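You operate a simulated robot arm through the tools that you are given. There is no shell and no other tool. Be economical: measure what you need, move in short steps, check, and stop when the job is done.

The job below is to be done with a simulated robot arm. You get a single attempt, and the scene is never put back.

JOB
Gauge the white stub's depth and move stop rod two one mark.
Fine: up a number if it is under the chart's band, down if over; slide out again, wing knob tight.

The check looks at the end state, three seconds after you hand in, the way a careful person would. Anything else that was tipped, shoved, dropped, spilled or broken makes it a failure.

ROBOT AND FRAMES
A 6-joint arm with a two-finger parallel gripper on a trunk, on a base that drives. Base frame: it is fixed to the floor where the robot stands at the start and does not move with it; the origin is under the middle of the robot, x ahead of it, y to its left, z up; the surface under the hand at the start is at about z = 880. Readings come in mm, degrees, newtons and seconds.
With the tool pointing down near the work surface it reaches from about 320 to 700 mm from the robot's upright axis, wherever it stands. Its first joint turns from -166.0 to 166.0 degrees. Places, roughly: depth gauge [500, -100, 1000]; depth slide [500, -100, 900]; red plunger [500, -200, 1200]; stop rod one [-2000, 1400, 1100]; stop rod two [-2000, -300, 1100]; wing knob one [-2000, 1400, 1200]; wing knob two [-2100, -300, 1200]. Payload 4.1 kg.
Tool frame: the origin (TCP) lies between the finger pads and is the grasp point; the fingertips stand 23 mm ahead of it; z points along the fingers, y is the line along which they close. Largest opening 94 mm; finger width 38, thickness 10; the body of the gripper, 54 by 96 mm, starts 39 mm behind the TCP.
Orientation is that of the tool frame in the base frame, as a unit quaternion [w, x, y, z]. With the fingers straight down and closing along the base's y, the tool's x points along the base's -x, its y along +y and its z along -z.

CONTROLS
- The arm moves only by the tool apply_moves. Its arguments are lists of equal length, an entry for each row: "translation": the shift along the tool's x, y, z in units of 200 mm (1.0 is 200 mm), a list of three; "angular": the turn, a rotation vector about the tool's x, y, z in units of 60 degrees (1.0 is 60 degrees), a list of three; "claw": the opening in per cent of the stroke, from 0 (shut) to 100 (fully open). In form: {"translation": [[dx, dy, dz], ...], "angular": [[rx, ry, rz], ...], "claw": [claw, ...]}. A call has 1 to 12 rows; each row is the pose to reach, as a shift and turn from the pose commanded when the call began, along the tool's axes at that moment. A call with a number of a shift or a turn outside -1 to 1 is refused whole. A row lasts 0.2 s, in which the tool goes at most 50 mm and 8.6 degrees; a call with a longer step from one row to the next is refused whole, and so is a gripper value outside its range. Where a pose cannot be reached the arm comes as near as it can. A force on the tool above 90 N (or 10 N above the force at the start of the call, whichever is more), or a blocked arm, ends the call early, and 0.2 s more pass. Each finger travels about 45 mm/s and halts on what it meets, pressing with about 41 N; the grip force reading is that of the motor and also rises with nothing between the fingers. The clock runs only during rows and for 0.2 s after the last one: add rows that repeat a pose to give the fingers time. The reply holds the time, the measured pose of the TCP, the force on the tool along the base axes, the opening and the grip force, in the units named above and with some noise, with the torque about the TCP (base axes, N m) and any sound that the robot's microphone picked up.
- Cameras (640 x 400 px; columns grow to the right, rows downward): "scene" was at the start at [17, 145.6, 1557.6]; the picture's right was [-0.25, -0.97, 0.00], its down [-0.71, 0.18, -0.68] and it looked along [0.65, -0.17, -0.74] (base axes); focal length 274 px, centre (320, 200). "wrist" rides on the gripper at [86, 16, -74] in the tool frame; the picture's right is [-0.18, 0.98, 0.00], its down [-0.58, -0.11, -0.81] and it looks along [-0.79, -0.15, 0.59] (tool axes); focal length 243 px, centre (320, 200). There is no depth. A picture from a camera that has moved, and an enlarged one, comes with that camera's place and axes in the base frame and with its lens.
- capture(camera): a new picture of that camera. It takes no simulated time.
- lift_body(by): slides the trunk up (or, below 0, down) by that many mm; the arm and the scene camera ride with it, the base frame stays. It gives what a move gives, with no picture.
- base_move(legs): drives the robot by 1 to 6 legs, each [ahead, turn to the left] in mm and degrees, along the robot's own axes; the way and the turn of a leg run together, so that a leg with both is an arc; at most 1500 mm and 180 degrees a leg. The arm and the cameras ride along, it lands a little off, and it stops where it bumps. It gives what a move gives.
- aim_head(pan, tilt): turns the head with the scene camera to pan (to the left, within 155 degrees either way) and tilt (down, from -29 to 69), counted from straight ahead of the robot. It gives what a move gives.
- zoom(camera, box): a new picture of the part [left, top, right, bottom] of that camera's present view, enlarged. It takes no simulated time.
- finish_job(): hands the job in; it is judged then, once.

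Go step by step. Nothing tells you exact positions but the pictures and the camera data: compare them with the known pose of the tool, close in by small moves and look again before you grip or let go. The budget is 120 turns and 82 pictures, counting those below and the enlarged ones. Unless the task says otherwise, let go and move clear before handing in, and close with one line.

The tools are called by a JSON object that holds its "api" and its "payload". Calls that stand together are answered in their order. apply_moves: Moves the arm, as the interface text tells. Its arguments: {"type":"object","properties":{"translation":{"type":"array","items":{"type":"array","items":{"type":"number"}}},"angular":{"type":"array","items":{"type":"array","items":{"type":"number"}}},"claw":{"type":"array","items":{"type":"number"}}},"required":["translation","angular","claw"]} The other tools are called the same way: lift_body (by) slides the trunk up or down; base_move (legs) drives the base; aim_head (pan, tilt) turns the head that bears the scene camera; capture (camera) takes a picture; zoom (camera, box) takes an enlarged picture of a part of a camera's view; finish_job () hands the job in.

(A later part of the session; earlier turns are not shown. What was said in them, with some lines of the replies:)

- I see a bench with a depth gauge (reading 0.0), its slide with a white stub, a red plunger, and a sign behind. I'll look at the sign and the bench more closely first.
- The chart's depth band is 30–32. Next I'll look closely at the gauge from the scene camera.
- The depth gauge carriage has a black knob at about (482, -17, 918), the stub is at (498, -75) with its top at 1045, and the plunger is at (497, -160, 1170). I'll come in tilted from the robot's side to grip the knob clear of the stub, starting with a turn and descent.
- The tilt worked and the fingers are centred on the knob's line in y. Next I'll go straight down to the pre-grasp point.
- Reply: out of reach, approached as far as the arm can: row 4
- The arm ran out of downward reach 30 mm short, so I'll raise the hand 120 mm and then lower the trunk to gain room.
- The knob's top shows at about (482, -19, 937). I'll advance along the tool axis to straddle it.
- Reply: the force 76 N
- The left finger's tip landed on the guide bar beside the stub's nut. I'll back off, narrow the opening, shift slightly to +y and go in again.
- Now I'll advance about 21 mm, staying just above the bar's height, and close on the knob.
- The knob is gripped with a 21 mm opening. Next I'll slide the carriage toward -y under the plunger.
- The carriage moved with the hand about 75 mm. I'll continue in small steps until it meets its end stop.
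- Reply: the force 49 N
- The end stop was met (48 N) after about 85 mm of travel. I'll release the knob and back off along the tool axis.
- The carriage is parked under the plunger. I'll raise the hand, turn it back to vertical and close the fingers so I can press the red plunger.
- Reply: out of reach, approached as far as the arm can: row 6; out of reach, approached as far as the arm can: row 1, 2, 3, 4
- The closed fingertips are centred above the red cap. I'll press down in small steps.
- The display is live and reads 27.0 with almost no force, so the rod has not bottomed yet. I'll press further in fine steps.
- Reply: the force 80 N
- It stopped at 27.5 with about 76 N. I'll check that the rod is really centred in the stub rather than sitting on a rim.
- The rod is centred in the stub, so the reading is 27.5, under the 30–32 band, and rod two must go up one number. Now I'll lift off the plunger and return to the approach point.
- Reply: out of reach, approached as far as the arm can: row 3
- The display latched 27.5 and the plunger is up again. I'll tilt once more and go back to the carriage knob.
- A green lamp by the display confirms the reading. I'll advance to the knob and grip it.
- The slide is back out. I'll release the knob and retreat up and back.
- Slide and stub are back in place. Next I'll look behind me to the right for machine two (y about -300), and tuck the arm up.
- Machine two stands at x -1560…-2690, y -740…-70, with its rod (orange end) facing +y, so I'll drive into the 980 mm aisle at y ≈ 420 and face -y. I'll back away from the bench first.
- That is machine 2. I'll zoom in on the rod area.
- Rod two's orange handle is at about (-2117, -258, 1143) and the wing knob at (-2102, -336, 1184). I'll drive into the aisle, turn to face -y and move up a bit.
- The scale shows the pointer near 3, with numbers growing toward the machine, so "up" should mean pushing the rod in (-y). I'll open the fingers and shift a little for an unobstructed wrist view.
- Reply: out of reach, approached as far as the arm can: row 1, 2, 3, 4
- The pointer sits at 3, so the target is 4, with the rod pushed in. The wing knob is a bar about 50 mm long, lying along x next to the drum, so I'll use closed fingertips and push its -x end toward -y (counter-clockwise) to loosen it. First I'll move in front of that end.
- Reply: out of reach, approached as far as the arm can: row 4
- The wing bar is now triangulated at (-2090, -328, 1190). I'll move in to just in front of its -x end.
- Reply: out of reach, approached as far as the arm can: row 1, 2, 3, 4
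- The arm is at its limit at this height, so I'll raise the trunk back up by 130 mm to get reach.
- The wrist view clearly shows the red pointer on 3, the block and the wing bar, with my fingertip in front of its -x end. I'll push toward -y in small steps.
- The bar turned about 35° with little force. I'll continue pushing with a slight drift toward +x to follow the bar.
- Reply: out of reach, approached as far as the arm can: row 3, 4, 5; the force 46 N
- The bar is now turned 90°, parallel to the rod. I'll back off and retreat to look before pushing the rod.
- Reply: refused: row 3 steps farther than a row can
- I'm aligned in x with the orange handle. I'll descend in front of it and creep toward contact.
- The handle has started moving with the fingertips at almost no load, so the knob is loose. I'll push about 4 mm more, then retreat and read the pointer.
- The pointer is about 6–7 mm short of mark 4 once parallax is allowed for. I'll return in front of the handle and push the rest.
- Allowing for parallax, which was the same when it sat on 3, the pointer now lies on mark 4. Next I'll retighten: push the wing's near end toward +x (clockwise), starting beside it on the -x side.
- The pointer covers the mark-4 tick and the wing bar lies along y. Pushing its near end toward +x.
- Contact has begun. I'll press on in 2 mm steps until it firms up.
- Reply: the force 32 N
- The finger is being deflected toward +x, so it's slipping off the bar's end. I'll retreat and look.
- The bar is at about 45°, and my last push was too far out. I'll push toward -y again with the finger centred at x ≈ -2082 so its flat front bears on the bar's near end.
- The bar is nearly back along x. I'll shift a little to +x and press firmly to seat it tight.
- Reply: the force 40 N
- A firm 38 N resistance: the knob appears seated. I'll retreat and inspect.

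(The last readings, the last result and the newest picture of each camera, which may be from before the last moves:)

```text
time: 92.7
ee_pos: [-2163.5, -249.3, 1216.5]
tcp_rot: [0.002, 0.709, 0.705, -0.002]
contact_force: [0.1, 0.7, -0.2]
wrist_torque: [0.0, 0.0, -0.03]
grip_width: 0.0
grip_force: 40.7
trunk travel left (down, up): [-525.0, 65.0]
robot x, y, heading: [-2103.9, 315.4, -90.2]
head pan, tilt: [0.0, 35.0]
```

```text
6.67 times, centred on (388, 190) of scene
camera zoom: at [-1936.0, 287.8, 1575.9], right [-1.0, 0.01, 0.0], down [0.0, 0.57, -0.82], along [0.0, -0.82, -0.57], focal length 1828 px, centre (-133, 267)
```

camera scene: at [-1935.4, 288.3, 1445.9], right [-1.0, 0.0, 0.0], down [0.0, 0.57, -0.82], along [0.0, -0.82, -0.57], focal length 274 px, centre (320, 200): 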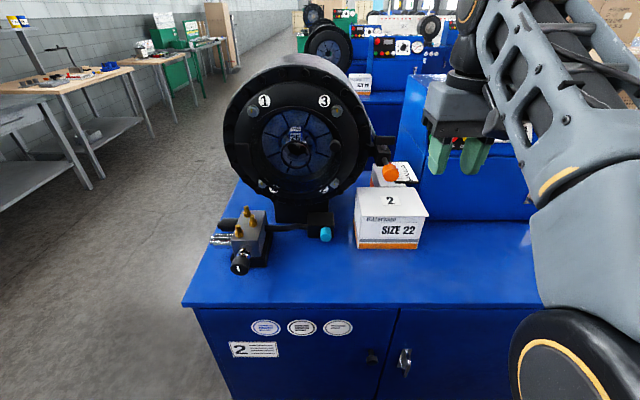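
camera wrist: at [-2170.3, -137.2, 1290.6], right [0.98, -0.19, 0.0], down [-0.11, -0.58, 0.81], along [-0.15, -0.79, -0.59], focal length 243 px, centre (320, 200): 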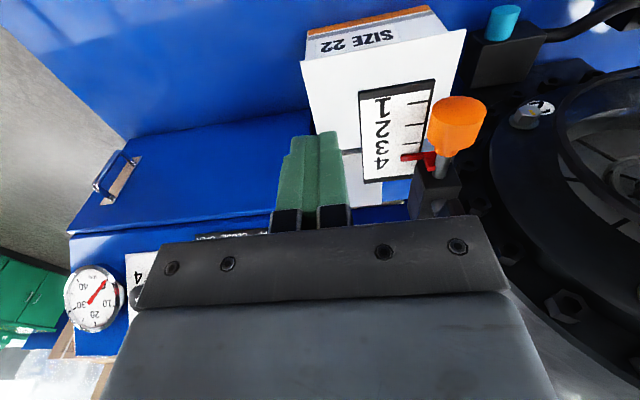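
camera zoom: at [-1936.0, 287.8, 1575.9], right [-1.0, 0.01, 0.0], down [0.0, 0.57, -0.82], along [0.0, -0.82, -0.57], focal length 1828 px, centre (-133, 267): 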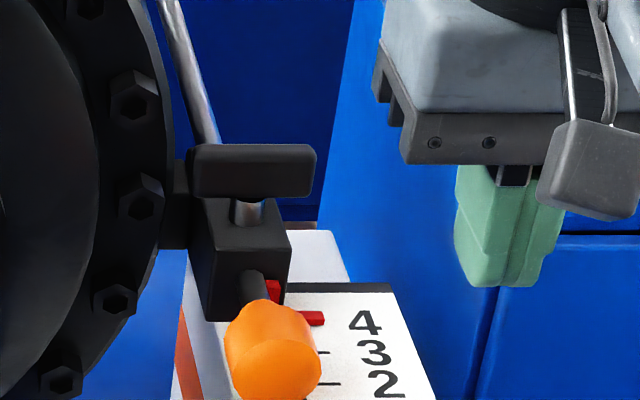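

The wing bar is back square along x, as at the start, and the pointer is on mark 4. I'll move the hand clear and hand in.

{"api": "apply_moves", "payload": {"translation": [[0.2, 0, -0.05], [0.4, 0, -0.1], [0.6, 0, -0.15], [0.75, 0, -0.2]], "angular": [[0, 0, 0], [0, 0, 0], [0, 0, 0], [0, 0, 0]], "claw": [0, 0, 0, 0]}}

{"api": "capture", "payload": {"camera": "scene"}}

```text
time: 93.7
ee_pos: [-2163.2, -98.7, 1258.1]
tcp_rot: [0.002, 0.709, 0.705, -0.002]
contact_force: [-0.5, -0.5, -0.5]
wrist_torque: [-0.03, -0.02, 0.0]
grip_width: 0.0
grip_force: 40.9
trunk travel left (down, up): [-525.0, 65.0]
robot x, y, heading: [-2101.4, 314.7, -90.3]
head pan, tilt: [0.0, 35.0]
```

```text
11 pictures are left
camera scene: at [-1935.5, 288.9, 1575.9], right [-1.0, 0.01, 0.0], down [0.0, 0.57, -0.82], along [0.0, -0.82, -0.57], focal length 274 px, centre (320, 200)
```

scene: 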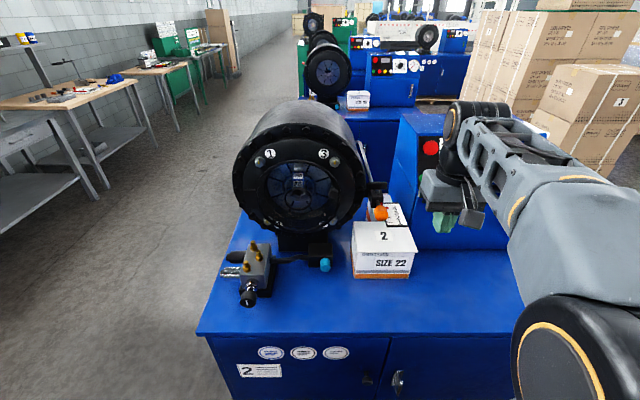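

Everything is standing as it was and the hand is clear, so I'm handing in.

{"api": "finish_job", "payload": {}}

```text
The job is handed in.
```

The white stub gauged 27.5, under the chart's 30–32 band, so I moved stop rod two up one mark from 3 to 4, slid the depth slide back out and turned wing knob two back tight.
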